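You operate a simulated robot arm through the tools that you are given. There is no shell and no other tool.

The job below is to be done with a simulated robot arm. You get a single attempt, and the scene is never put back.

JOB
Wipe the dusty panel clean and box it up in the small carton.
Fine: wiping pad back where it stood, both flaps shut.

It is judged by the outcome, as a careful person would: the job done as asked, and still so three seconds after it is handed in. It fails if anything else is knocked over, pushed out of place, dropped, spilled or broken.

ROBOT AND FRAMES
A 7-joint arm with a two-finger parallel gripper, fixed in place. Base frame: the origin is at the foot of the arm, x ahead of it, y to its left, z up; the work surface is at about z = 0.78. Readings come in m, rad, newtons and seconds.
Its first joint turns from -2.601 to 2.601 rad. Payload 3.43 kg.
Tool frame: the origin (TCP) lies between the finger pads and is the grasp point; the fingertips stand 0.03 m ahead of it; z points along the fingers, y is the line along which they close. Largest opening 0.094 m; finger width 0.028, thickness 0.01; the body of the gripper, 0.05 by 0.096 m, starts 0.055 m behind the TCP.
Orientation is that of the tool frame in the base frame, as a unit quaternion [x, y, z, w]. With the fingers straight down and closing along the base's y, the tool's x points along the base's -x, its y along +y and its z along -z.

CONTROLS
- The arm moves only by the tool send_rows. Its arguments are lists of equal length, an entry for each row: "linear": the shift along the tool's x, y, z in units of 20 mm (1.0 is 20 mm), a list of three; "rotation": the turn, a rotation vector about the tool's x, y, z in units of 5 degrees (1.0 is 5 degrees), a list of three; "fingers": the opening, from 0 (shut) to 1 (fully open). In form: {"linear": [[dx, dy, dz], ...], "rotation": [[ax, ay, az], ...], "fingers": [fingers, ...]}. A call has 1 to 20 rows; each row shifts and turns the commanded pose from where the row before left it, along the tool's axes as they then stand. A call with a number of a shift or a turn outside -1 to 1 is refused whole. Each row takes 0.2 s and may step no farther than 0.05 m and 0.15 rad from the row before; otherwise, or with a gripper value out of range, the whole call is refused. A pose out of reach is approached as far as the arm can. The call stops where the force on the tool passes 90 N (or 10 N more than at its start, if that is more) or the arm is blocked; 0.2 s more then pass. Each finger travels about 0.045 m/s and halts on what it meets, pressing with about 34 N; the grip force reading is that of the motor and also rises with nothing between the fingers. The clock runs only during rows and for 0.2 s after the last one: add rows that do not move to give the fingers time. It gives the time, the measured TCP pose, the force on the tool (base axes), the opening and the grip force at its end, in the units of the frame above (readings bear some noise), with the torque about the TCP (base axes, N m) and any sound that the robot's microphone picked up.
- Cameras (640 x 400 px; columns grow to the right, rows downward): "scene" is fixed at [0.3996, 0.4932, 1.4447]; the picture's right is [1.00, -0.08, 0.00], its down [-0.06, -0.73, -0.69] and it looks along [0.05, 0.68, -0.73] (base axes); focal length 214 px, centre (320, 200). "wrist" rides on the gripper at [0.076, 0.014, -0.103] in the tool frame; the picture's right is [-0.18, 0.98, 0.00], its down [-0.75, -0.14, -0.64] and it looks along [-0.63, -0.12, 0.77] (tool axes); focal length 243 px, centre (320, 200). There is no depth. A picture from a camera that has moved, and an enlarged one, comes with that camera's place and axes in the base frame and with its lens. The place of the scene camera against the robot may be out by one fixed shift of up to 0.018 m in any direction.
- camera(camera): a new picture of that camera. The clock stands still meanwhile.
- enlarge(camera, box): a new picture of the part [left, top, right, bottom] of that camera's present view, enlarged. The clock stands still meanwhile.
- close_job(): hands the job in; it is judged then, once.

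Nothing tells you positions but the pictures and the camera data. Unless the task says otherwise, let go and move clear before handing in.

The tools are called after ">>>" as name(argument=value, ...) on one line, values as JSON. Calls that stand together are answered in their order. send_rows: Moves the arm, as the interface text tells. Its arguments: {"type":"object","properties":{"linear":{"type":"array"},"rotation":{"type":"array"},"fingers":{"type":"array"}},"required":["linear","rotation","fingers"]} The other tools are called the same way: camera (camera) takes a picture; enlarge (camera, box) takes an enlarged picture of a part of a camera's view; close_job () hands the job in.

At the start:

```text
time: 0.0
ee_pos: [0.3688, 0.9168, 1.1994]
tool_rot: [0.0, 1.0, 0.0, -0.001]
ft_force: [0.4, 0.2, -0.1]
ft_torque: [0.01, -0.02, -0.03]
finger_gap: 0.0938
finger_force: 0.1
```

scene: 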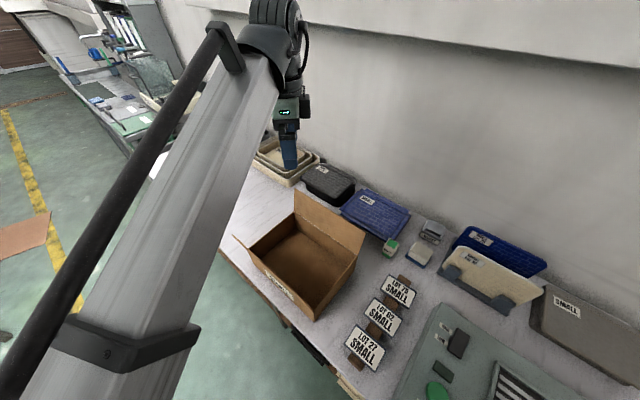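
wrist: 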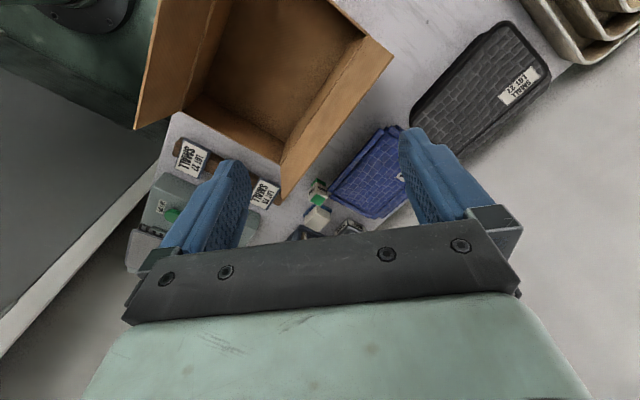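

I see a bench with an open carton, several flat panels/cases, small pads and some "LOT / SMALL" labels. I'll look closer before moving.

>>> enlarge(camera="scene", box=[220, 130, 440, 270])

>>> enlarge(camera="scene", box=[420, 200, 640, 340])

>>> enlarge(camera="scene", box=[220, 240, 440, 400])

>>> enlarge(camera="scene", box=[360, 200, 470, 280])

```text
2.86 times, centred on (330, 200) of scene
camera zoom: at [0.3996, 0.4932, 1.4447], right [1.0, -0.08, 0.0], down [-0.06, -0.73, -0.69], along [0.05, 0.68, -0.73], focal length 613 px, centre (291, 200)
```

zoom: 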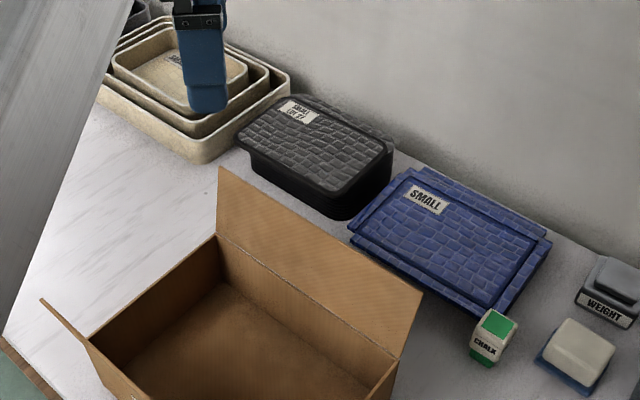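

```text
2.86 times, centred on (530, 270) of scene
camera zoom: at [0.3996, 0.4932, 1.4447], right [1.0, -0.08, 0.0], down [-0.06, -0.73, -0.69], along [0.05, 0.68, -0.73], focal length 613 px, centre (-280, 0)
```

zoom: 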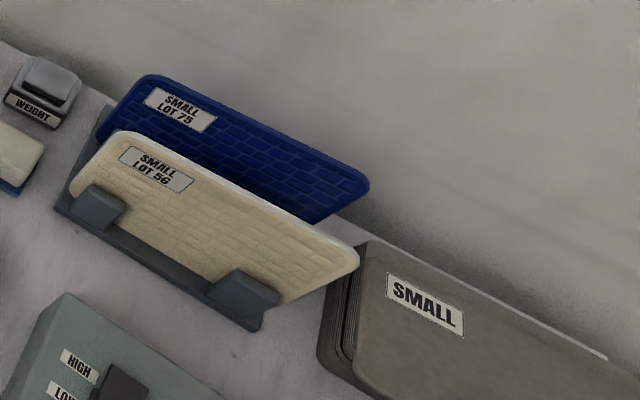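

```text
2.50 times, centred on (330, 320) of scene
camera zoom: at [0.3996, 0.4932, 1.4447], right [1.0, -0.08, 0.0], down [-0.06, -0.73, -0.69], along [0.05, 0.68, -0.73], focal length 536 px, centre (295, -100)
```

zoom: 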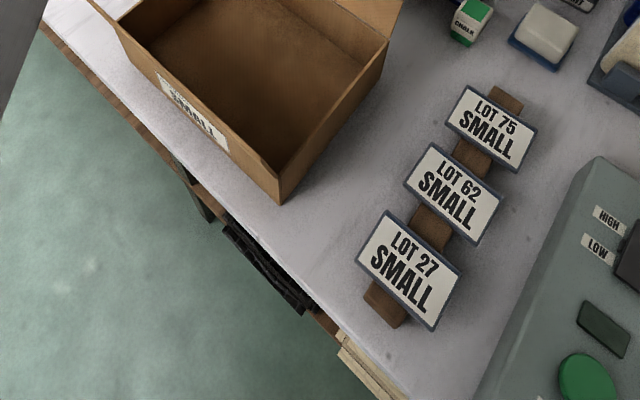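

```text
5.00 times, centred on (415, 240) of scene
camera zoom: at [0.3996, 0.4932, 1.4447], right [1.0, -0.08, 0.0], down [-0.06, -0.73, -0.69], along [0.05, 0.68, -0.73], focal length 1072 px, centre (-155, 0)
```

zoom: 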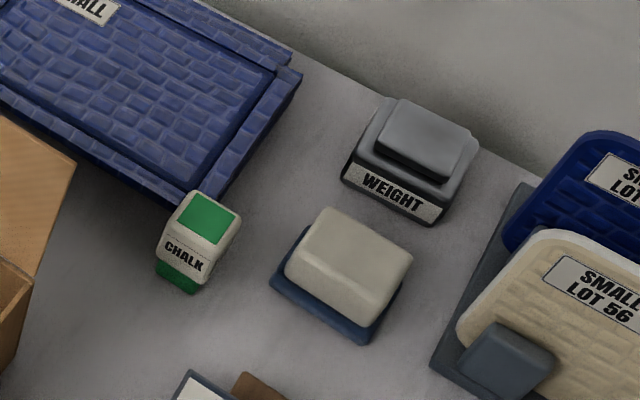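

The wrist and scene views agree: the pad is a beige block on a blue base near (0.76, 0.83), next to the chalk and a weight. Two panels (blue LOT 75, beige LOT 56) stand in a rack near (0.9, 0.72), and the carton is near (0.38, 0.85). I'll move the gripper at height to get a closer look at the panels.

>>> send_rows(linear=[[-0.9, -1, 0], [-0.9, -1, 0], [-0.9, -1, 0], [-0.9, -1, 0], [-0.9, -1, 0], [-0.9, -1, 0], [-0.9, -1, 0], [-0.9, -1, 0], [-0.9, -1, 0], [-0.9, -1, 0]], rotation=[[0, 0, 0], [0, 0, 0], [0, 0, 0], [0, 0, 0], [0, 0, 0], [0, 0, 0], [0, 0, 0], [0, 0, 0], [0, 0, 0], [0, 0, 0]], fingers=[1, 1, 1, 1, 1, 1, 1, 1, 1, 1])

>>> camera(camera="wrist")

>>> camera(camera="scene")

```text
time: 2.2
ee_pos: [0.5473, 0.7163, 1.199]
tool_rot: [0.0, 1.0, 0.001, 0.001]
ft_force: [0.2, 0.4, 0.8]
ft_torque: [0.0, 0.04, 0.03]
finger_gap: 0.094
finger_force: 0.1
```

```text
taken
camera wrist: at [0.472, 0.7315, 1.3014], right [0.18, 0.98, 0.0], down [0.75, -0.14, 0.64], along [0.63, -0.12, -0.77], focal length 243 px, centre (320, 200)
```

wrist: 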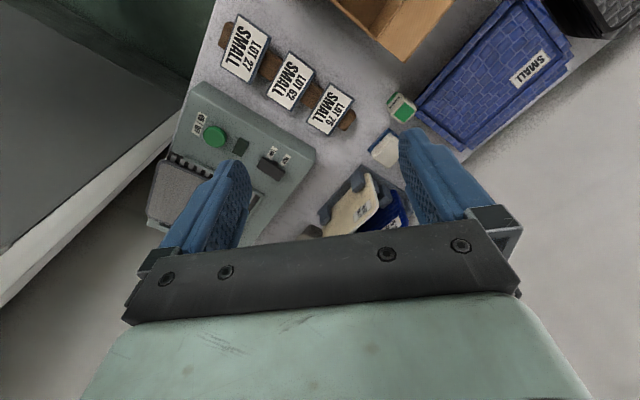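

```text
taken
```

scene: 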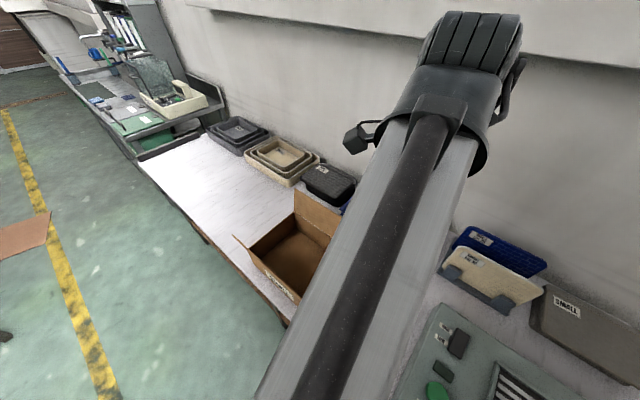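

The bench runs diagonally. I'll enlarge the wrist view on the rack, tags and pad.

>>> enlarge(camera="wrist", box=[290, 130, 430, 240])

>>> enlarge(camera="wrist", box=[200, 0, 420, 140])

>>> enlarge(camera="scene", box=[100, 80, 360, 240])

>>> enlarge(camera="scene", box=[430, 210, 560, 320])

```text
3.64 times, centred on (360, 185) of wrist
camera zoom: at [0.472, 0.7315, 1.3014], right [0.18, 0.98, 0.0], down [0.75, -0.14, 0.64], along [0.63, -0.12, -0.77], focal length 882 px, centre (174, 254)
```

zoom: 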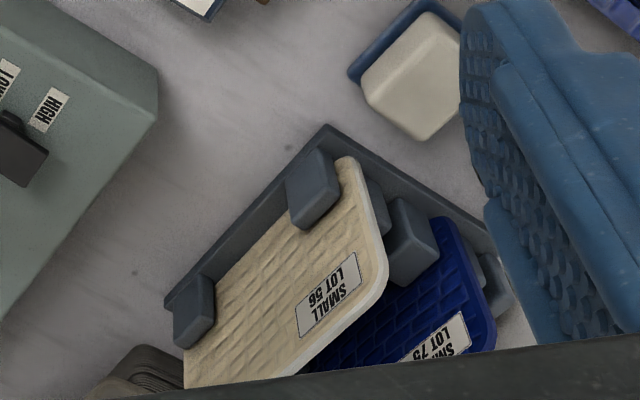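

```text
2.86 times, centred on (310, 70) of wrist
camera zoom: at [0.472, 0.7315, 1.3014], right [0.18, 0.98, 0.0], down [0.75, -0.14, 0.64], along [0.63, -0.12, -0.77], focal length 693 px, centre (349, 571)
```

zoom: 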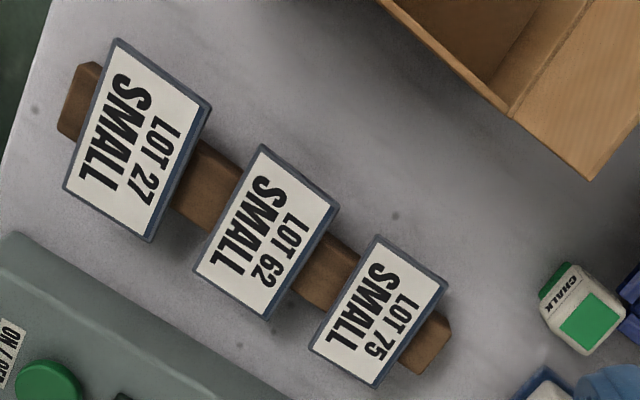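

```text
2.46 times, centred on (230, 160) of scene
camera zoom: at [0.3996, 0.4932, 1.4447], right [1.0, -0.08, 0.0], down [-0.06, -0.73, -0.69], along [0.05, 0.68, -0.73], focal length 528 px, centre (542, 298)
```

zoom: 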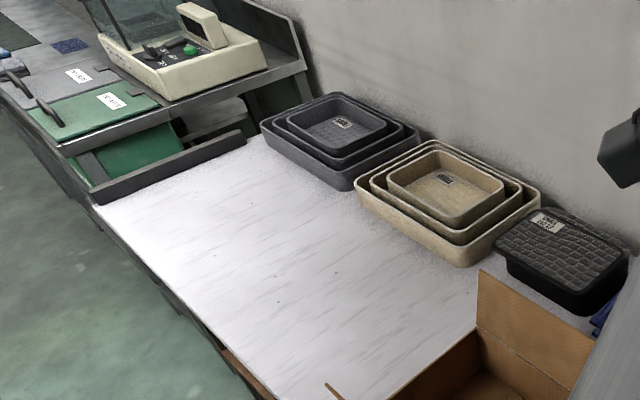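

```text
3.64 times, centred on (495, 265) of scene
camera zoom: at [0.3996, 0.4932, 1.4447], right [1.0, -0.08, 0.0], down [-0.06, -0.73, -0.69], along [0.05, 0.68, -0.73], focal length 780 px, centre (-316, -36)
```

zoom: 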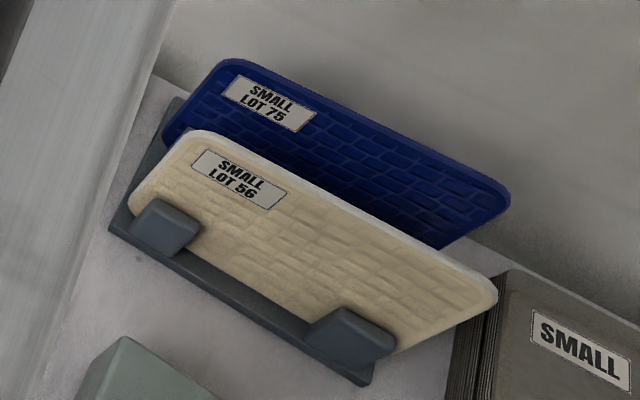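

The area to the lower right (green device with grille) isn't fully seen yet. I'll enlarge it from both cameras.

>>> enlarge(camera="wrist", box=[130, 80, 330, 260])

>>> enlarge(camera="scene", box=[380, 280, 640, 400])

>>> enlarge(camera="wrist", box=[400, 0, 640, 170])

```text
2.22 times, centred on (230, 170) of wrist
camera zoom: at [0.472, 0.7315, 1.3014], right [0.18, 0.98, 0.0], down [0.75, -0.14, 0.64], along [0.63, -0.12, -0.77], focal length 539 px, centre (520, 267)
```

zoom: 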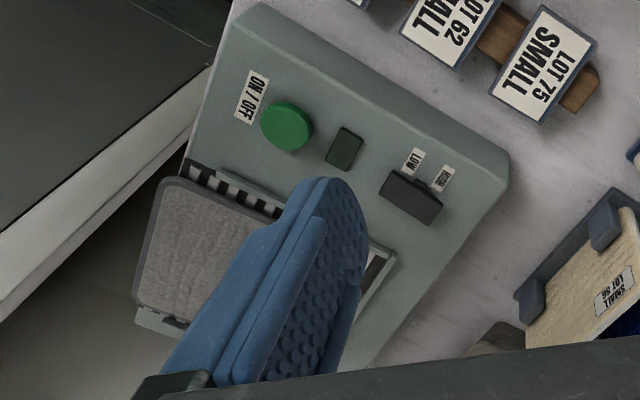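

```text
2.46 times, centred on (510, 340) of scene
camera zoom: at [0.3996, 0.4932, 1.4447], right [1.0, -0.08, 0.0], down [-0.06, -0.73, -0.69], along [0.05, 0.68, -0.73], focal length 528 px, centre (-148, -145)
```

zoom: 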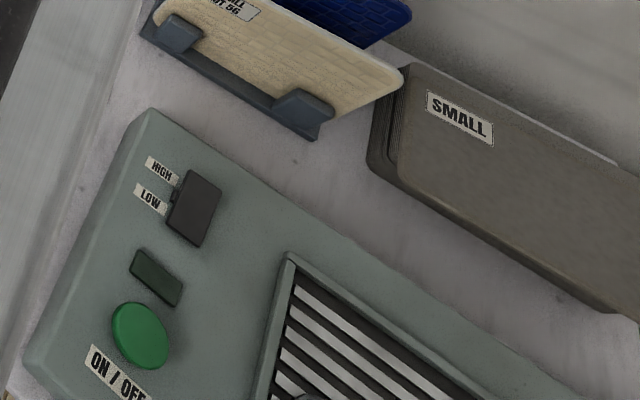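

```text
2.35 times, centred on (520, 85) of wrist
camera zoom: at [0.472, 0.7315, 1.3014], right [0.18, 0.98, 0.0], down [0.75, -0.14, 0.64], along [0.63, -0.12, -0.77], focal length 571 px, centre (-151, 471)
```

zoom: 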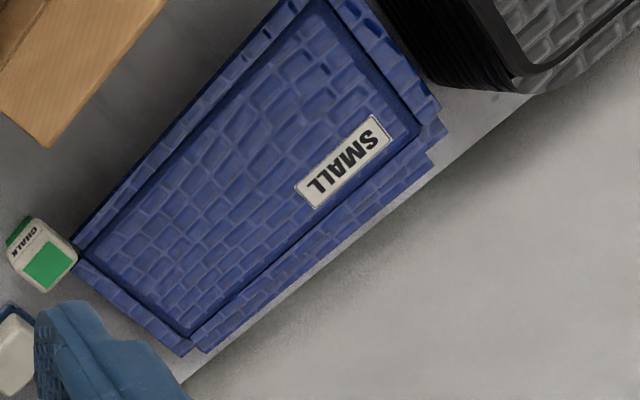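

There's a gray, fuzzy framed panel lying at the grille end of the green device, near (0.75, 0.36). It could be the dusty panel, so I'll move the gripper over there at height for a better look.

>>> send_rows(linear=[[0, -1, 0], [0, -1, 0], [0, -1, 0], [0, -1, 0], [0, -1, 0], [0, -1, 0], [0, -1, 0], [0, -1, 0], [0, -1, 0], [0, -1, 0], [0, -1, 0], [0, -1, 0], [0, -1, 0], [0, -1, 0]], rotation=[[0, 0, 0], [0, 0, 0], [0, 0, 0], [0, 0, 0], [0, 0, 0], [0, 0, 0], [0, 0, 0], [0, 0, 0], [0, 0, 0], [0, 0, 0], [0, 0, 0], [0, 0, 0], [0, 0, 0], [0, 0, 0]], fingers=[1, 1, 1, 1, 1, 1, 1, 1, 1, 1, 1, 1, 1, 1])

>>> camera(camera="wrist")

>>> camera(camera="scene")

```text
time: 5.2
ee_pos: [0.5683, 0.4594, 1.1337]
tool_rot: [-0.001, 1.0, 0.004, 0.004]
ft_force: [-0.7, 0.2, 0.4]
ft_torque: [0.02, 0.0, 0.02]
finger_gap: 0.0937
finger_force: 0.0
out of reach, approached as far as the arm can: row 4, 5, 6, 7, 8, 9, 10, 11, 12, 13, 14
```

```text
taken
camera wrist: at [0.4932, 0.4741, 1.2362], right [0.18, 0.98, 0.01], down [0.75, -0.15, 0.65], along [0.64, -0.11, -0.76], focal length 243 px, centre (320, 200)
```

wrist: 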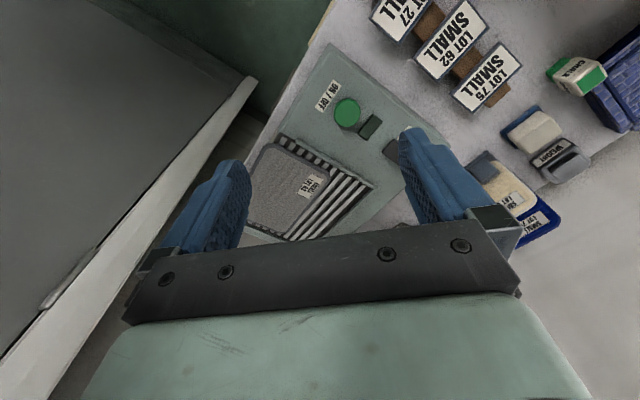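

```text
taken
```

scene: 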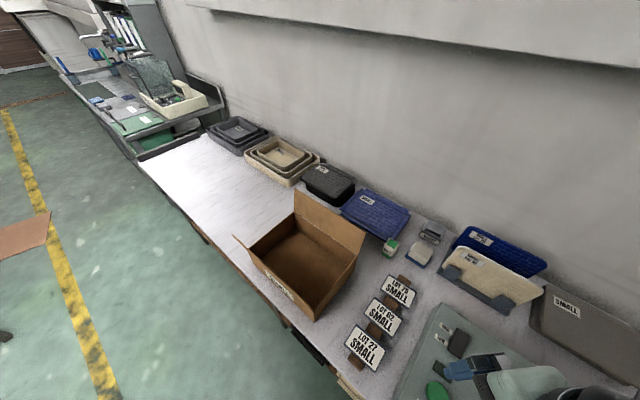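

The gray panel lies on the device's grille and carries a label. I'll enlarge it.

>>> enlarge(camera="wrist", box=[230, 90, 420, 250])

>>> enlarge(camera="wrist", box=[440, 40, 640, 260])

>>> enlarge(camera="scene", box=[220, 180, 400, 330])

```text
2.50 times, centred on (325, 170) of wrist
camera zoom: at [0.4932, 0.4741, 1.2362], right [0.18, 0.98, 0.01], down [0.75, -0.15, 0.65], along [0.64, -0.11, -0.76], focal length 606 px, centre (308, 275)
```

zoom: 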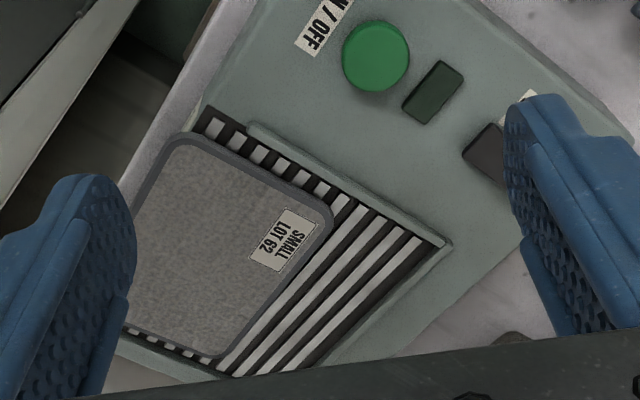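

```text
1.82 times, centred on (540, 150) of wrist
camera zoom: at [0.4932, 0.4741, 1.2362], right [0.18, 0.98, 0.01], down [0.75, -0.15, 0.65], along [0.64, -0.11, -0.76], focal length 441 px, centre (-80, 291)
```

zoom: 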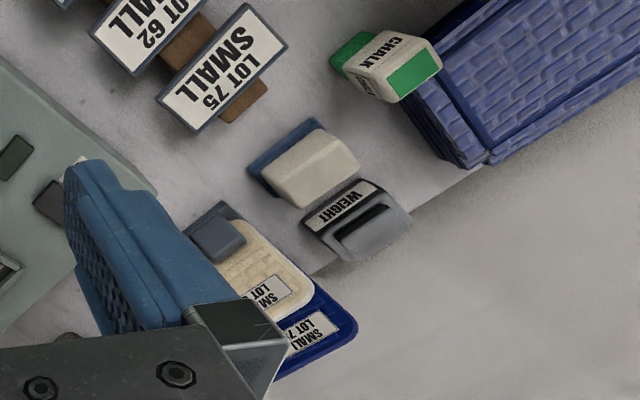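

```text
2.67 times, centred on (310, 255) of scene
camera zoom: at [0.3996, 0.4932, 1.4447], right [1.0, -0.08, 0.0], down [-0.06, -0.73, -0.69], along [0.05, 0.68, -0.73], focal length 572 px, centre (347, 53)
```

zoom: 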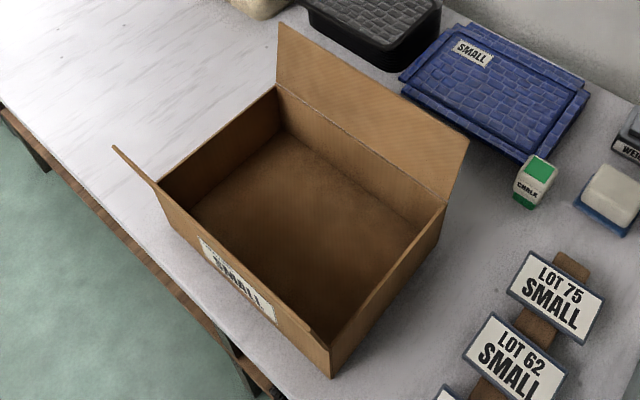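

The gray dusty panel (LOT 62) lies on the grille and is about 0.13 × 0.20 m. The carton is about 0.19 × 0.26 × 0.105 m with its long side along the bench, which runs at 45°. I'll turn the wrist to line up with the bench and look again.

>>> send_rows(linear=[[-0.7, 0.7, 0], [-0.7, 0.7, 0], [-0.7, 0.7, 0], [-0.7, 0.7, 0], [-0.7, 0.7, 0], [0, 0, 0], [0, 0, 0], [0, 0, 0], [0, 0, 0], [0, 0, 0], [0, 0, 0], [0, 0, 0], [0, 0, 0], [0, 0, 0]], rotation=[[0, 0, 0], [0, 0, 0], [0, 0, 0], [0, 0, 0], [0, 0, 0], [0, 0, -1], [0, 0, -1], [0, 0, -1], [0, 0, -1], [0, 0, -1], [0, 0, -1], [0, 0, -1], [0, 0, -1], [0, 0, -1]], fingers=[1, 1, 1, 1, 1, 1, 1, 1, 1, 1, 1, 1, 1, 1])

>>> camera(camera="wrist")

>>> camera(camera="scene")

```text
time: 8.2
ee_pos: [0.6408, 0.5294, 1.133]
tool_rot: [-0.383, 0.924, -0.001, 0.0]
ft_force: [0.5, 0.1, 0.2]
ft_torque: [0.01, -0.03, -0.02]
finger_gap: 0.0938
finger_force: 0.1
```

```text
taken
camera wrist: at [0.5762, 0.4865, 1.2359], right [-0.57, 0.82, 0.0], down [0.63, 0.43, 0.64], along [0.53, 0.36, -0.77], focal length 243 px, centre (320, 200)
```

wrist: 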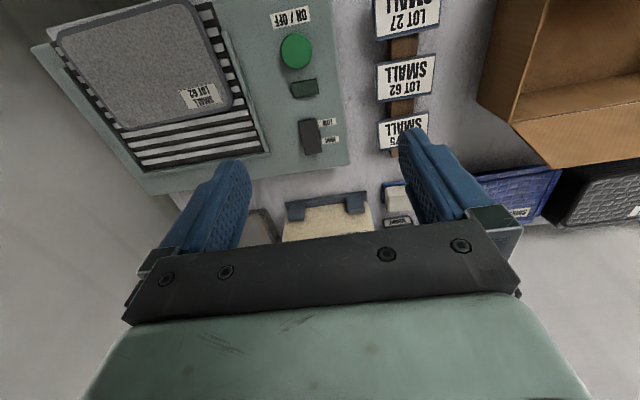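

```text
taken
```

scene: 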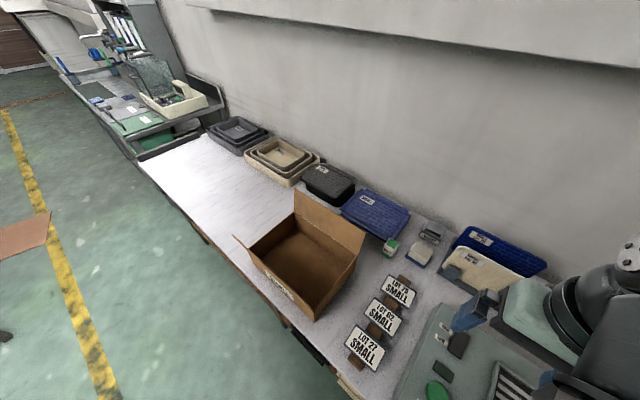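

The view is now aligned with the bench. I'll enlarge the panel and the pad.

>>> enlarge(camera="wrist", box=[20, 0, 350, 200])

>>> enlarge(camera="wrist", box=[260, 100, 440, 250])

```text
1.94 times, centred on (185, 100) of wrist
camera zoom: at [0.5762, 0.4865, 1.2359], right [-0.57, 0.82, 0.0], down [0.63, 0.43, 0.64], along [0.53, 0.36, -0.77], focal length 470 px, centre (582, 394)
```

zoom: 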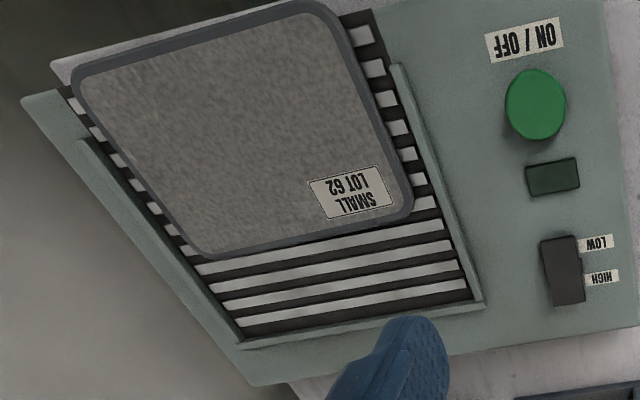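

```text
2.67 times, centred on (350, 175) of wrist
camera zoom: at [0.5762, 0.4865, 1.2359], right [-0.57, 0.82, 0.0], down [0.63, 0.43, 0.64], along [0.53, 0.36, -0.77], focal length 647 px, centre (240, 267)
```

zoom: 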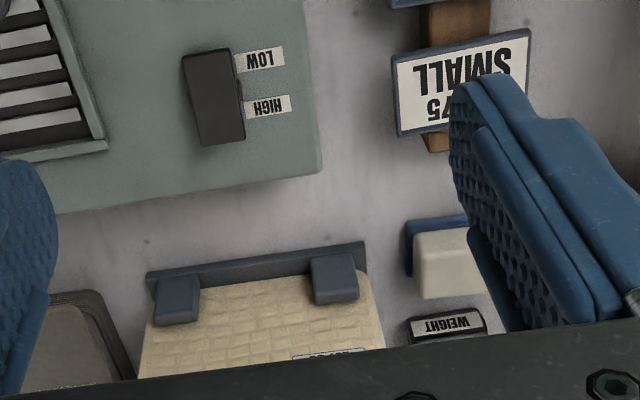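

The panel's front edge overhangs the device's front by about 1 cm. The pad block sits near p≈1.12 (outward along the bench normal), which is past the straight-down reach, so I'll need to tilt the tool outward. I'll move toward it at height and tilt to test reach and look.

>>> send_rows(linear=[[-0.9, 0.7, 0], [-0.9, 0.7, 0], [-0.9, 0.7, 0], [-0.9, 0.7, 0], [-0.9, 0.7, 0], [-0.9, 0.7, 0], [-0.9, 0.7, 0], [-0.9, 0.7, 0], [-0.9, 0.7, 0], [0, 0, 0], [0, 0, 0], [0, 0, 0], [0, 0, 0], [0, 0, 0], [0, 0, 0]], rotation=[[0, 0, 0], [0, 0, 0], [0, 0, 0], [0, 0, 0], [0, 0, 0], [0, 0, 0], [0, 0, 0], [0, 0, 0], [0, 0, 0], [0, -1, 0], [0, -1, 0], [0, -1, 0], [0, -1, 0], [0, -1, 0], [0, -1, 0]], fingers=[1, 1, 1, 1, 1, 1, 1, 1, 1, 1, 1, 1, 1, 1, 1])

>>> camera(camera="wrist")

>>> camera(camera="scene")

```text
time: 11.4
ee_pos: [0.665, 0.7331, 1.1328]
tool_rot: [-0.368, 0.893, 0.099, 0.241]
ft_force: [-0.1, -0.9, -0.2]
ft_torque: [0.04, 0.0, 0.01]
finger_gap: 0.094
finger_force: 0.0
```

```text
taken
camera wrist: at [0.5722, 0.6613, 1.1842], right [-0.58, 0.81, 0.09], down [0.33, 0.13, 0.93], along [0.74, 0.57, -0.35], focal length 243 px, centre (320, 200)
```

wrist: 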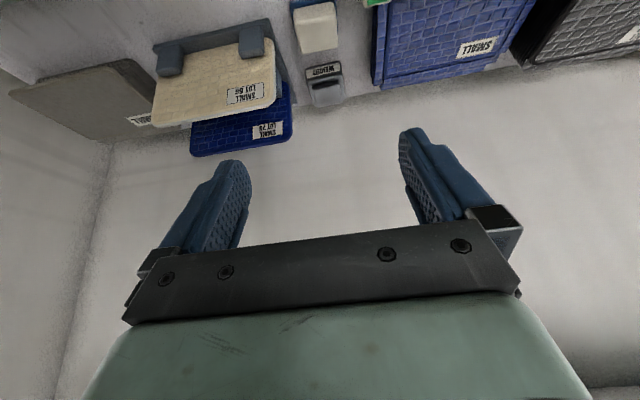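

```text
taken
```

scene: 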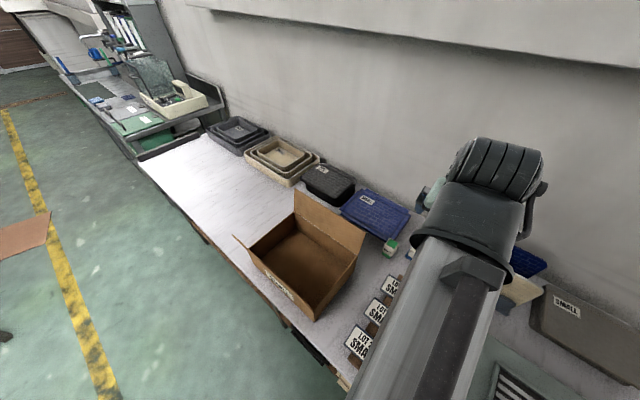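

Reach is fine with a 30° tilt. I'll enlarge the pad area.

>>> enlarge(camera="wrist", box=[260, 0, 400, 110])

```text
3.64 times, centred on (330, 55) of wrist
camera zoom: at [0.5722, 0.6613, 1.1842], right [-0.58, 0.81, 0.09], down [0.33, 0.13, 0.93], along [0.74, 0.57, -0.35], focal length 882 px, centre (284, 727)
```

zoom: 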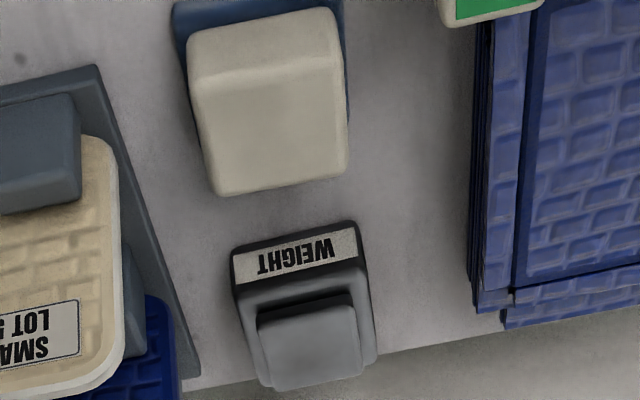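

The pad block is roughly 6 cm square on a thin blue base, centred near p=1.13, q=0.05 (base about (0.76, 0.84)). I'll tilt to 45° and come to a pre-approach point above and in front of it.

>>> send_rows(linear=[[0, 0, 0], [0, 0, 0], [0, 0, 0], [0.6, 0, 1], [0.6, 0, 1], [0.6, 0, 1], [0.6, 0, 1], [0.6, 0, 1], [0.6, 0, 1], [0.6, 0, 1]], rotation=[[0, -1, 0], [0, -1, 0], [0, -1, 0], [0, 0, 0], [0, 0, 0], [0, 0, 0], [0, 0, 0], [0, 0, 0], [0, 0, 0], [0, 0, 0]], fingers=[1, 1, 1, 1, 1, 1, 1, 1, 1, 1])

>>> camera(camera="wrist")

>>> camera(camera="scene")

```text
time: 13.6
ee_pos: [0.6934, 0.7607, 0.9741]
tool_rot: [-0.352, 0.854, 0.145, 0.354]
ft_force: [0.0, 0.6, 0.4]
ft_torque: [-0.02, -0.02, 0.01]
finger_gap: 0.0938
finger_force: 0.0
```

```text
taken
camera wrist: at [0.5938, 0.6824, 0.9941], right [-0.6, 0.79, 0.13], down [0.16, -0.04, 0.99], along [0.78, 0.61, -0.1], focal length 243 px, centre (320, 200)
```

wrist: 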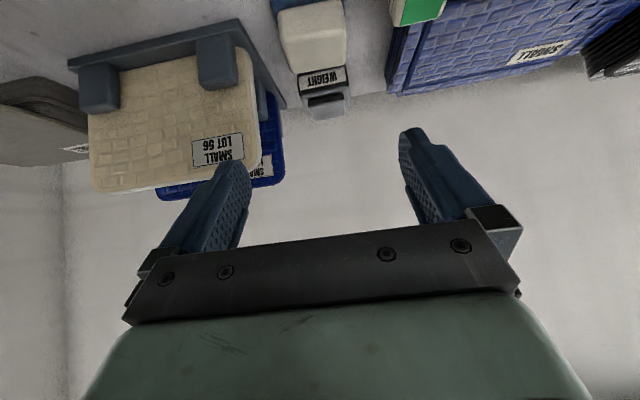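

```text
taken
```

scene: 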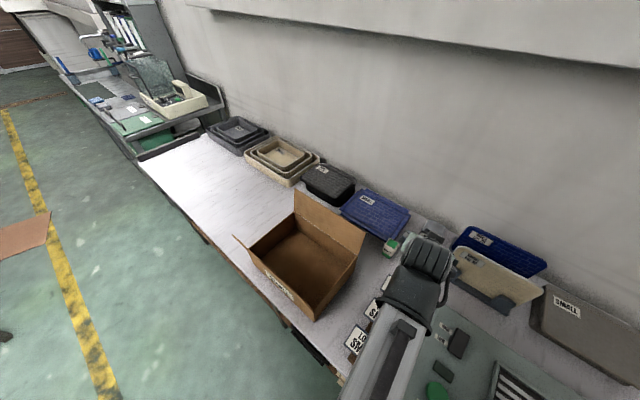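

>>> enlarge(camera="wrist", box=[230, 0, 430, 130])

>>> enlarge(camera="scene", box=[360, 200, 470, 280])

```text
3.08 times, centred on (330, 65) of wrist
camera zoom: at [0.5938, 0.6824, 0.9941], right [-0.6, 0.79, 0.13], down [0.16, -0.04, 0.99], along [0.78, 0.61, -0.1], focal length 746 px, centre (289, 615)
```

zoom: 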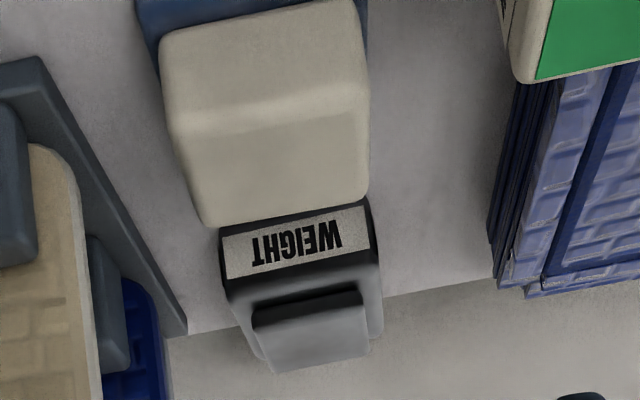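

```text
5.00 times, centred on (415, 240) of scene
camera zoom: at [0.3996, 0.4932, 1.4447], right [1.0, -0.08, 0.0], down [-0.06, -0.73, -0.69], along [0.05, 0.68, -0.73], focal length 1072 px, centre (-155, 0)
```

zoom: 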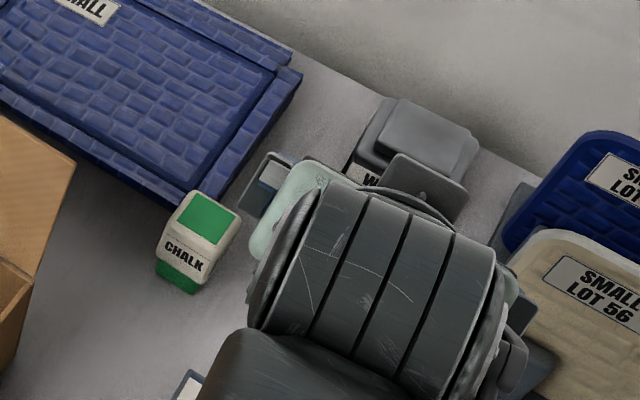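

From two views, the block's top is at z≈0.826, spanning p 1.095–1.151 and q 0.021–0.080. I'll come down along the tool axis with the fingers straddling it, stopping short to check.

>>> send_rows(linear=[[0.3, 0.02, 0.95], [0.3, 0.02, 0.95], [0.3, 0.02, 0.95], [0.3, 0.02, 0.95], [0.3, 0.02, 0.95], [0.3, 0.02, 0.95]], rotation=[[0, 0, 0], [0, 0, 0], [0, 0, 0], [0, 0, 0], [0, 0, 0], [0, 0, 0]], fingers=[0.9, 0.9, 0.9, 0.9, 0.9, 0.9])

>>> camera(camera="wrist")

>>> enlarge(camera="scene", box=[360, 200, 470, 280])

```text
time: 15.0
ee_pos: [0.7311, 0.802, 0.8679]
tool_rot: [-0.353, 0.854, 0.146, 0.354]
ft_force: [0.8, 0.2, 0.3]
ft_torque: [0.0, -0.02, 0.03]
finger_gap: 0.0847
finger_force: 0.1
```

```text
taken
camera wrist: at [0.6309, 0.7235, 0.8877], right [-0.6, 0.79, 0.13], down [0.16, -0.04, 0.99], along [0.78, 0.61, -0.1], focal length 243 px, centre (320, 200)
```

wrist: 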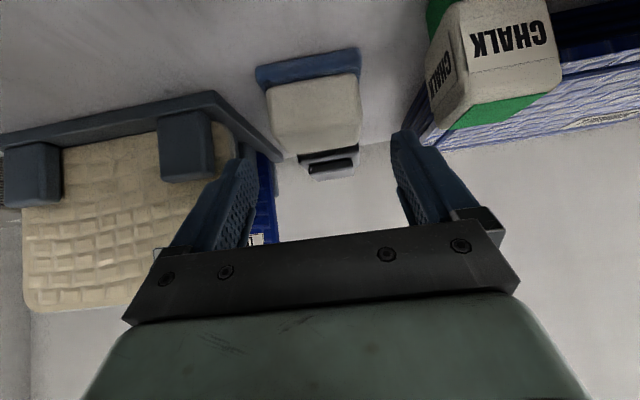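

```text
5.00 times, centred on (415, 240) of scene
camera zoom: at [0.3996, 0.4932, 1.4447], right [1.0, -0.08, 0.0], down [-0.06, -0.73, -0.69], along [0.05, 0.68, -0.73], focal length 1072 px, centre (-155, 0)
```

zoom: 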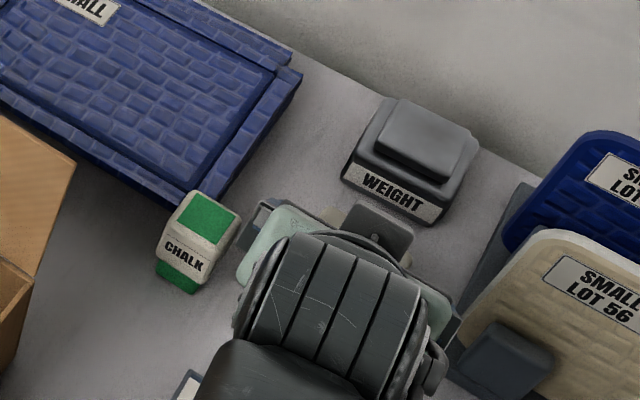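

>>> enlarge(camera="wrist", box=[220, 20, 420, 190])

```text
2.35 times, centred on (320, 105) of wrist
camera zoom: at [0.6309, 0.7235, 0.8877], right [-0.6, 0.79, 0.13], down [0.16, -0.04, 0.99], along [0.78, 0.61, -0.1], focal length 571 px, centre (320, 424)
```

zoom: 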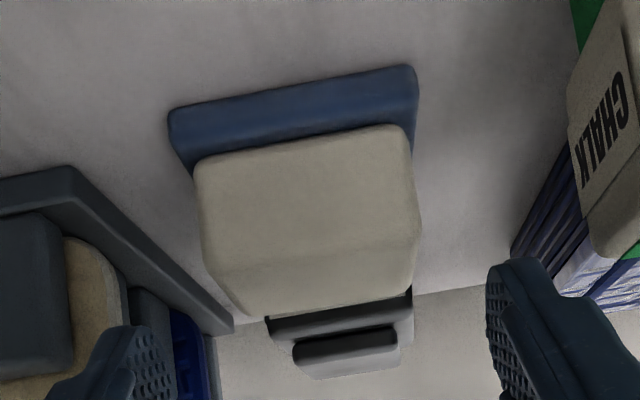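

The block sits at z 0.80–0.826 on a blue base at 0.785–0.80, with no obstacles near the fingers. I'll do the final descent, then check before closing.

>>> send_rows(linear=[[0.11, 0.03, 0.69], [0.11, 0.03, 0.69], [0.11, 0.03, 0.69], [0, 0, 0]], rotation=[[0, 0, 0], [0, 0, 0], [0, 0, 0], [0, 0, 0]], fingers=[0.9, 0.9, 0.9, 0.9])

>>> camera(camera="wrist")

>>> enlarge(camera="wrist", box=[180, 80, 460, 260])

```text
time: 16.0
ee_pos: [0.7474, 0.821, 0.8345]
tool_rot: [-0.354, 0.854, 0.147, 0.353]
ft_force: [0.7, 0.4, -0.3]
ft_torque: [-0.01, -0.01, 0.03]
finger_gap: 0.0847
finger_force: 0.1
```

```text
taken
camera wrist: at [0.6468, 0.7427, 0.8537], right [-0.6, 0.79, 0.13], down [0.16, -0.04, 0.99], along [0.78, 0.61, -0.1], focal length 243 px, centre (320, 200)
```

wrist: 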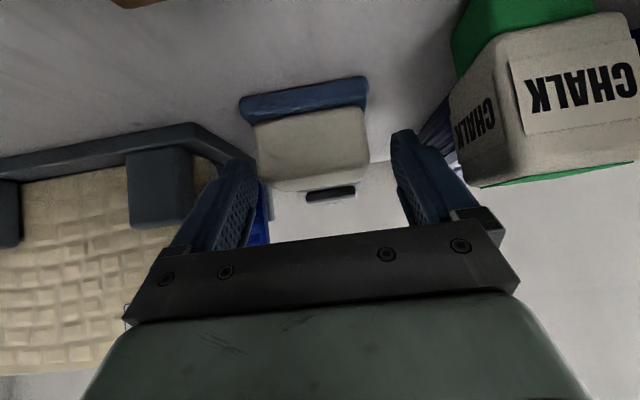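

```text
2.22 times, centred on (320, 170) of wrist
camera zoom: at [0.6468, 0.7427, 0.8537], right [-0.6, 0.79, 0.13], down [0.16, -0.04, 0.99], along [0.78, 0.61, -0.1], focal length 539 px, centre (320, 267)
```

zoom: 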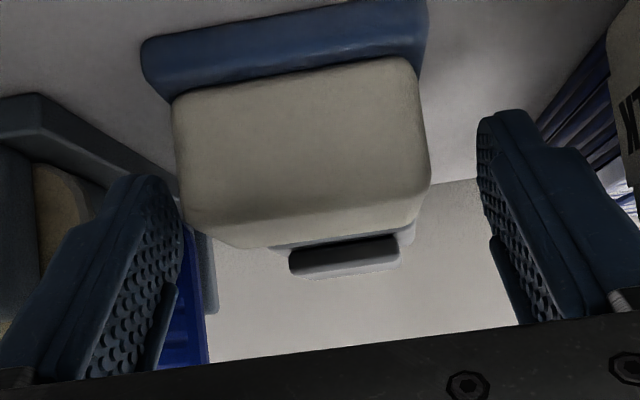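

The fingers straddle the block with clearance on both sides. I'll close on it and check the grip.

>>> send_rows(linear=[[0, 0, 0], [0, 0, 0], [0, 0, 0], [0, 0, 0], [0, 0, 0], [0, 0, 0]], rotation=[[0, 0, 0], [0, 0, 0], [0, 0, 0], [0, 0, 0], [0, 0, 0], [0, 0, 0]], fingers=[0.7, 0.5, 0.4, 0.4, 0.4, 0.4])

>>> enlarge(camera="wrist", box=[180, 80, 460, 260])

```text
time: 17.4
ee_pos: [0.7459, 0.8208, 0.8357]
tool_rot: [-0.354, 0.854, 0.146, 0.353]
ft_force: [0.1, -0.9, 0.9]
ft_torque: [-0.06, -0.1, -0.06]
finger_gap: 0.0618
finger_force: 34.5
```

```text
2.22 times, centred on (320, 170) of wrist
camera zoom: at [0.6467, 0.7427, 0.8539], right [-0.6, 0.79, 0.13], down [0.16, -0.04, 0.99], along [0.78, 0.61, -0.1], focal length 539 px, centre (320, 267)
```

zoom: 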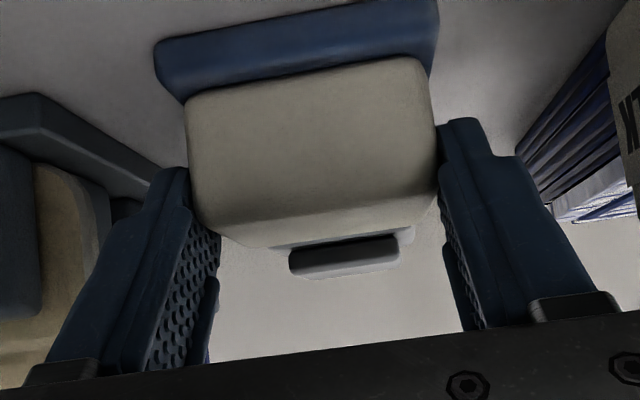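

The grip holds at 34 N with a 6.2 cm gap. I'll lift a little and check whether the blue base comes along.

>>> send_rows(linear=[[-0.35, 0, -0.35], [-0.7, 0, -0.7], [-0.7, 0, -0.7], [0, 0, 0]], rotation=[[0, 0, 0], [0, 0, 0], [0, 0, 0], [0, 0, 0]], fingers=[0.4, 0.4, 0.4, 0.4])

>>> camera(camera="wrist")

>>> enlarge(camera="scene", box=[360, 200, 470, 280])

```text
time: 18.4
ee_pos: [0.7472, 0.8193, 0.8841]
tool_rot: [-0.353, 0.854, 0.147, 0.354]
ft_force: [0.4, -0.2, 0.3]
ft_torque: [-0.02, 0.03, -0.05]
finger_gap: 0.0374
finger_force: 0.1
```

```text
taken
camera wrist: at [0.6475, 0.742, 0.9039], right [-0.6, 0.79, 0.13], down [0.16, -0.04, 0.99], along [0.78, 0.61, -0.1], focal length 243 px, centre (320, 200)
```

wrist: 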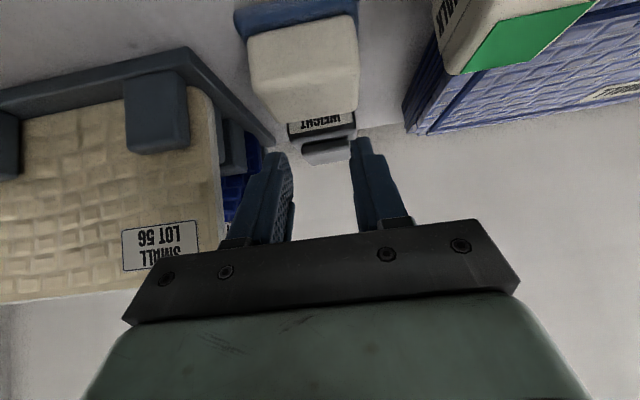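

```text
5.00 times, centred on (415, 240) of scene
camera zoom: at [0.3996, 0.4932, 1.4447], right [1.0, -0.08, 0.0], down [-0.06, -0.73, -0.69], along [0.05, 0.68, -0.73], focal length 1072 px, centre (-155, 0)
```

zoom: 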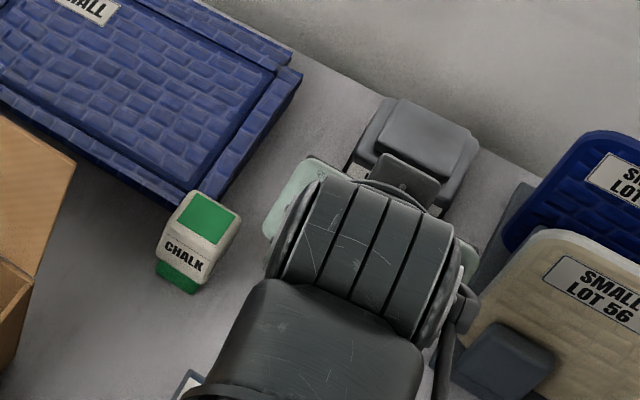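

The fingers slipped off the top of the block, and the pad still stands on the bench. I need a deeper grip with the fingertips nearly at the bench. First I'll check where it sits now.

>>> enlarge(camera="wrist", box=[220, 0, 420, 150])

```text
2.67 times, centred on (320, 75) of wrist
camera zoom: at [0.6475, 0.742, 0.9039], right [-0.6, 0.79, 0.13], down [0.16, -0.04, 0.99], along [0.78, 0.61, -0.1], focal length 647 px, centre (320, 533)
```

zoom: 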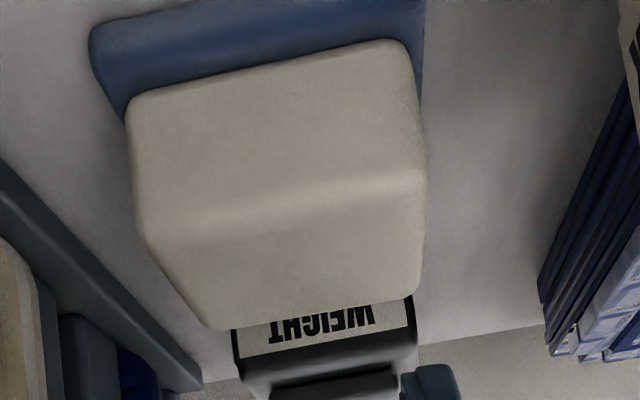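

The pad only shifted about 2 mm. I'll reopen, come down about 1.5 cm deeper so the fingers hold both block and base, then check contact force before closing.

>>> send_rows(linear=[[0, 0, 0], [0, 0, 0], [0, 0, 0], [0, 0, 0], [0.4, 0.02, 0.51], [0.4, 0.02, 0.51], [0.4, 0.02, 0.51], [0.4, 0.02, 0.51], [0.38, 0.02, 0.51], [0, 0, 0]], rotation=[[0, 0, 0], [0, 0, 0], [0, 0, 0], [0, 0, 0], [0, 0, 0], [0, 0, 0], [0, 0, 0], [0, 0, 0], [0, 0, 0], [0, 0, 0]], fingers=[0.9, 0.9, 0.9, 0.9, 0.9, 0.9, 0.9, 0.9, 0.9, 0.9])

>>> enlarge(camera="wrist", box=[180, 80, 460, 260])

```text
time: 20.6
ee_pos: [0.7507, 0.8267, 0.8201]
tool_rot: [-0.353, 0.853, 0.147, 0.354]
ft_force: [-0.1, 0.3, -0.5]
ft_torque: [-0.01, -0.01, -0.04]
finger_gap: 0.0846
finger_force: 0.2
```

```text
2.22 times, centred on (320, 170) of wrist
camera zoom: at [0.6515, 0.7496, 0.8394], right [-0.6, 0.79, 0.13], down [0.16, -0.04, 0.99], along [0.78, 0.61, -0.1], focal length 539 px, centre (320, 267)
```

zoom: 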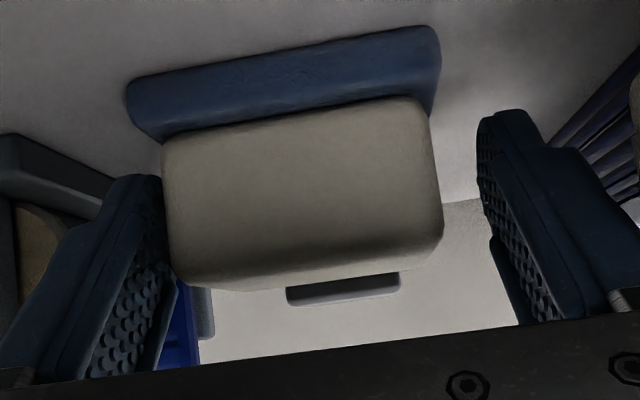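

No contact with the bench. I'll close now with the command at zero for full squeeze.

>>> send_rows(linear=[[0, 0, 0], [0, 0, 0], [0, 0, 0], [0, 0, 0], [0, 0, 0], [0, 0, 0]], rotation=[[0, 0, 0], [0, 0, 0], [0, 0, 0], [0, 0, 0], [0, 0, 0], [0, 0, 0]], fingers=[0.7, 0.4, 0.2, 0.2, 0.2, 0.2])

>>> enlarge(camera="wrist", box=[180, 80, 460, 260])

```text
time: 22.0
ee_pos: [0.7505, 0.8272, 0.8202]
tool_rot: [-0.353, 0.854, 0.147, 0.353]
ft_force: [0.5, 0.9, 0.5]
ft_torque: [0.0, -0.02, -0.04]
finger_gap: 0.0692
finger_force: 33.9
```

```text
2.22 times, centred on (320, 170) of wrist
camera zoom: at [0.6515, 0.7495, 0.8396], right [-0.6, 0.79, 0.13], down [0.16, -0.04, 0.99], along [0.78, 0.61, -0.1], focal length 539 px, centre (320, 267)
```

zoom: 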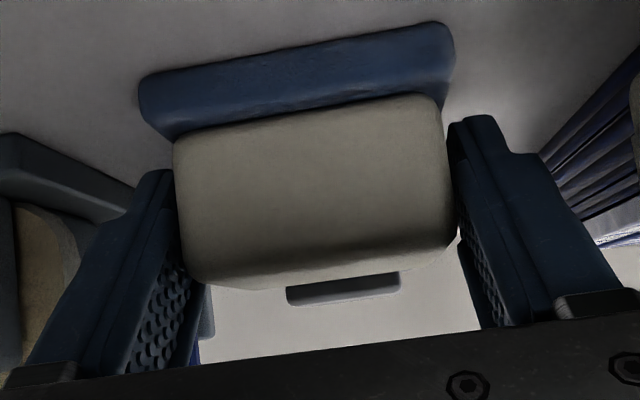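

The grip is at 6.9 cm now, on the blue base itself. I'll lift slowly and check.

>>> send_rows(linear=[[-0.2, 0, -0.2], [-0.3, 0, -0.3], [-0.4, 0, -0.4], [0, 0, 0]], rotation=[[0, 0, 0], [0, 0, 0], [0, 0, 0], [0, 0, 0]], fingers=[0.2, 0.2, 0.2, 0.2])

>>> camera(camera="wrist")

```text
time: 23.0
ee_pos: [0.7511, 0.8276, 0.8447]
tool_rot: [-0.353, 0.854, 0.146, 0.354]
ft_force: [-0.2, 0.2, -0.9]
ft_torque: [0.01, 0.01, -0.02]
finger_gap: 0.0692
finger_force: 33.7
```

```text
taken
camera wrist: at [0.6515, 0.7496, 0.8645], right [-0.6, 0.79, 0.13], down [0.16, -0.04, 0.99], along [0.78, 0.61, -0.1], focal length 243 px, centre (320, 200)
```

wrist: 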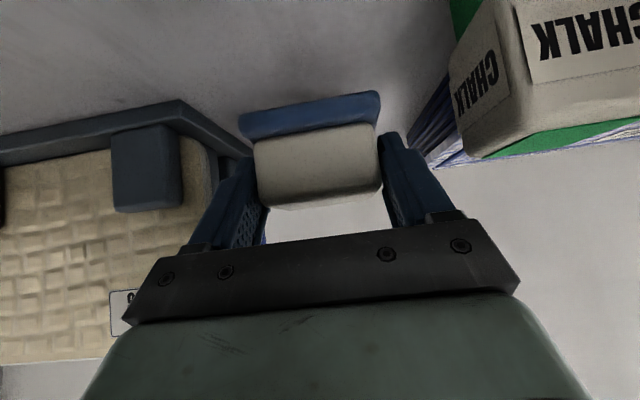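

The pad, block and base as one piece, is securely lifted. I'll raise it to a clear height and carry it toward the panel in stages.

>>> send_rows(linear=[[-0.69, 0, -0.69], [-0.69, 0, -0.69], [-0.69, 0, -0.69], [-0.69, 0, -0.69], [-0.69, 0, -0.69], [-0.69, 0, -0.69], [-0.69, 0, -0.69], [-0.69, 0, -0.69], [0.94, 0, -0.94], [0.94, -0.5, -0.94], [0.94, -1, -0.94], [0.94, -1, -0.94], [0.94, -1, -0.94], [0.94, -1, -0.94]], rotation=[[0, 0, 0], [0, 0, 0], [0, 0, 0], [0, 0, 0], [0, 0, 0], [0, 0, 0], [0, 0, 0], [0, 0, 0], [0, 0, 0], [0, 0, 0], [0, 0, 0], [0, 0, 0], [0, 0, 0], [0, 0, 0]], fingers=[0.2, 0.2, 0.2, 0.2, 0.2, 0.2, 0.2, 0.2, 0.2, 0.2, 0.2, 0.2, 0.2, 0.2])

>>> camera(camera="wrist")

>>> camera(camera="scene")

```text
time: 26.0
ee_pos: [0.7026, 0.6511, 1.0022]
tool_rot: [-0.354, 0.854, 0.146, 0.353]
ft_force: [-0.2, 0.3, -0.7]
ft_torque: [-0.02, 0.04, 0.0]
finger_gap: 0.069
finger_force: 33.5
```

```text
taken
camera wrist: at [0.6029, 0.5719, 1.0214], right [-0.6, 0.79, 0.13], down [0.16, -0.04, 0.99], along [0.78, 0.61, -0.1], focal length 243 px, centre (320, 200)
```

wrist: 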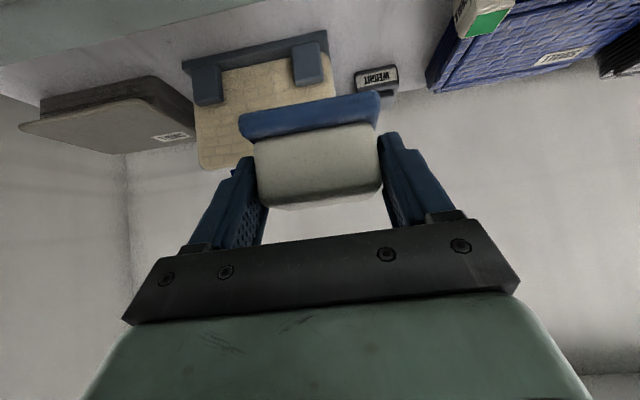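

```text
taken
```

scene: 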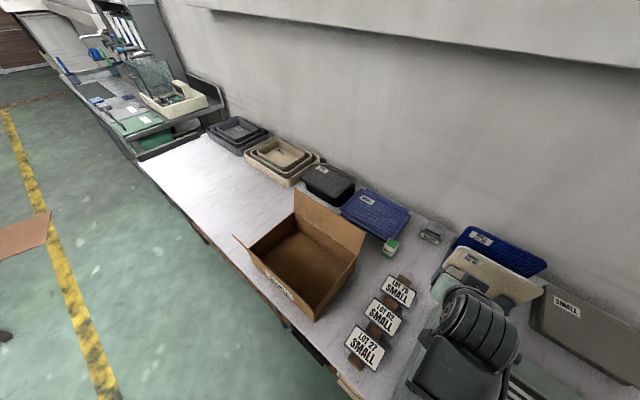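

Pad held steady. Now I'll move on to a point above the dusty panel (p≈0.80, q≈-0.31) at z≈0.96.

>>> send_rows(linear=[[0.5, -0.98, -0.3], [0.5, -0.98, -0.3], [0.5, -0.98, -0.3], [0.5, -0.98, -0.3], [0.5, -0.98, -0.3], [0.5, -0.98, -0.3], [0.5, -0.98, -0.3], [0.5, -0.98, -0.3], [0.5, -0.98, -0.3], [0.5, -0.98, -0.3], [0.5, -0.98, -0.3], [0.5, -0.98, -0.3], [0.5, -0.98, -0.3], [0.5, -0.98, -0.3]], rotation=[[0, 0, 0], [0, 0, 0], [0, 0, 0], [0, 0, 0], [0, 0, 0], [0, 0, 0], [0, 0, 0], [0, 0, 0], [0, 0, 0], [0, 0, 0], [0, 0, 0], [0, 0, 0], [0, 0, 0], [0, 0, 0]], fingers=[0.2, 0.2, 0.2, 0.2, 0.2, 0.2, 0.2, 0.2, 0.2, 0.2, 0.2, 0.2, 0.2, 0.2])

>>> camera(camera="wrist")

>>> camera(camera="scene")

```text
time: 29.0
ee_pos: [0.7826, 0.3461, 0.9622]
tool_rot: [-0.355, 0.853, 0.147, 0.353]
ft_force: [-0.3, -0.2, -1.1]
ft_torque: [0.01, 0.02, -0.01]
finger_gap: 0.0687
finger_force: 34.1
```

```text
taken
camera wrist: at [0.6839, 0.2664, 0.9812], right [-0.6, 0.79, 0.13], down [0.16, -0.04, 0.99], along [0.78, 0.61, -0.1], focal length 243 px, centre (320, 200)
```

wrist: 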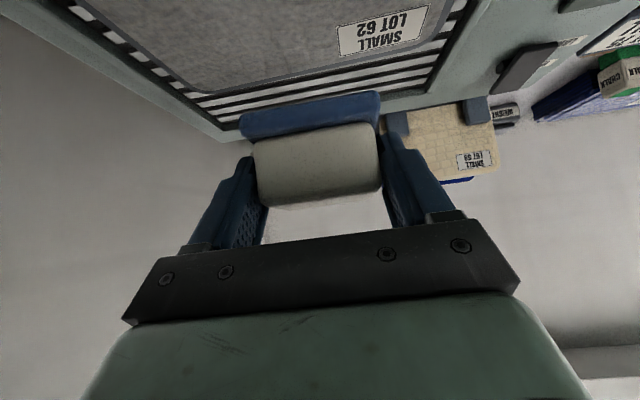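

```text
taken
```

scene: 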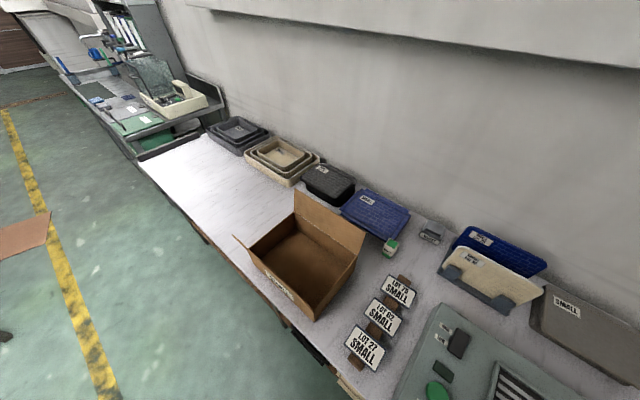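

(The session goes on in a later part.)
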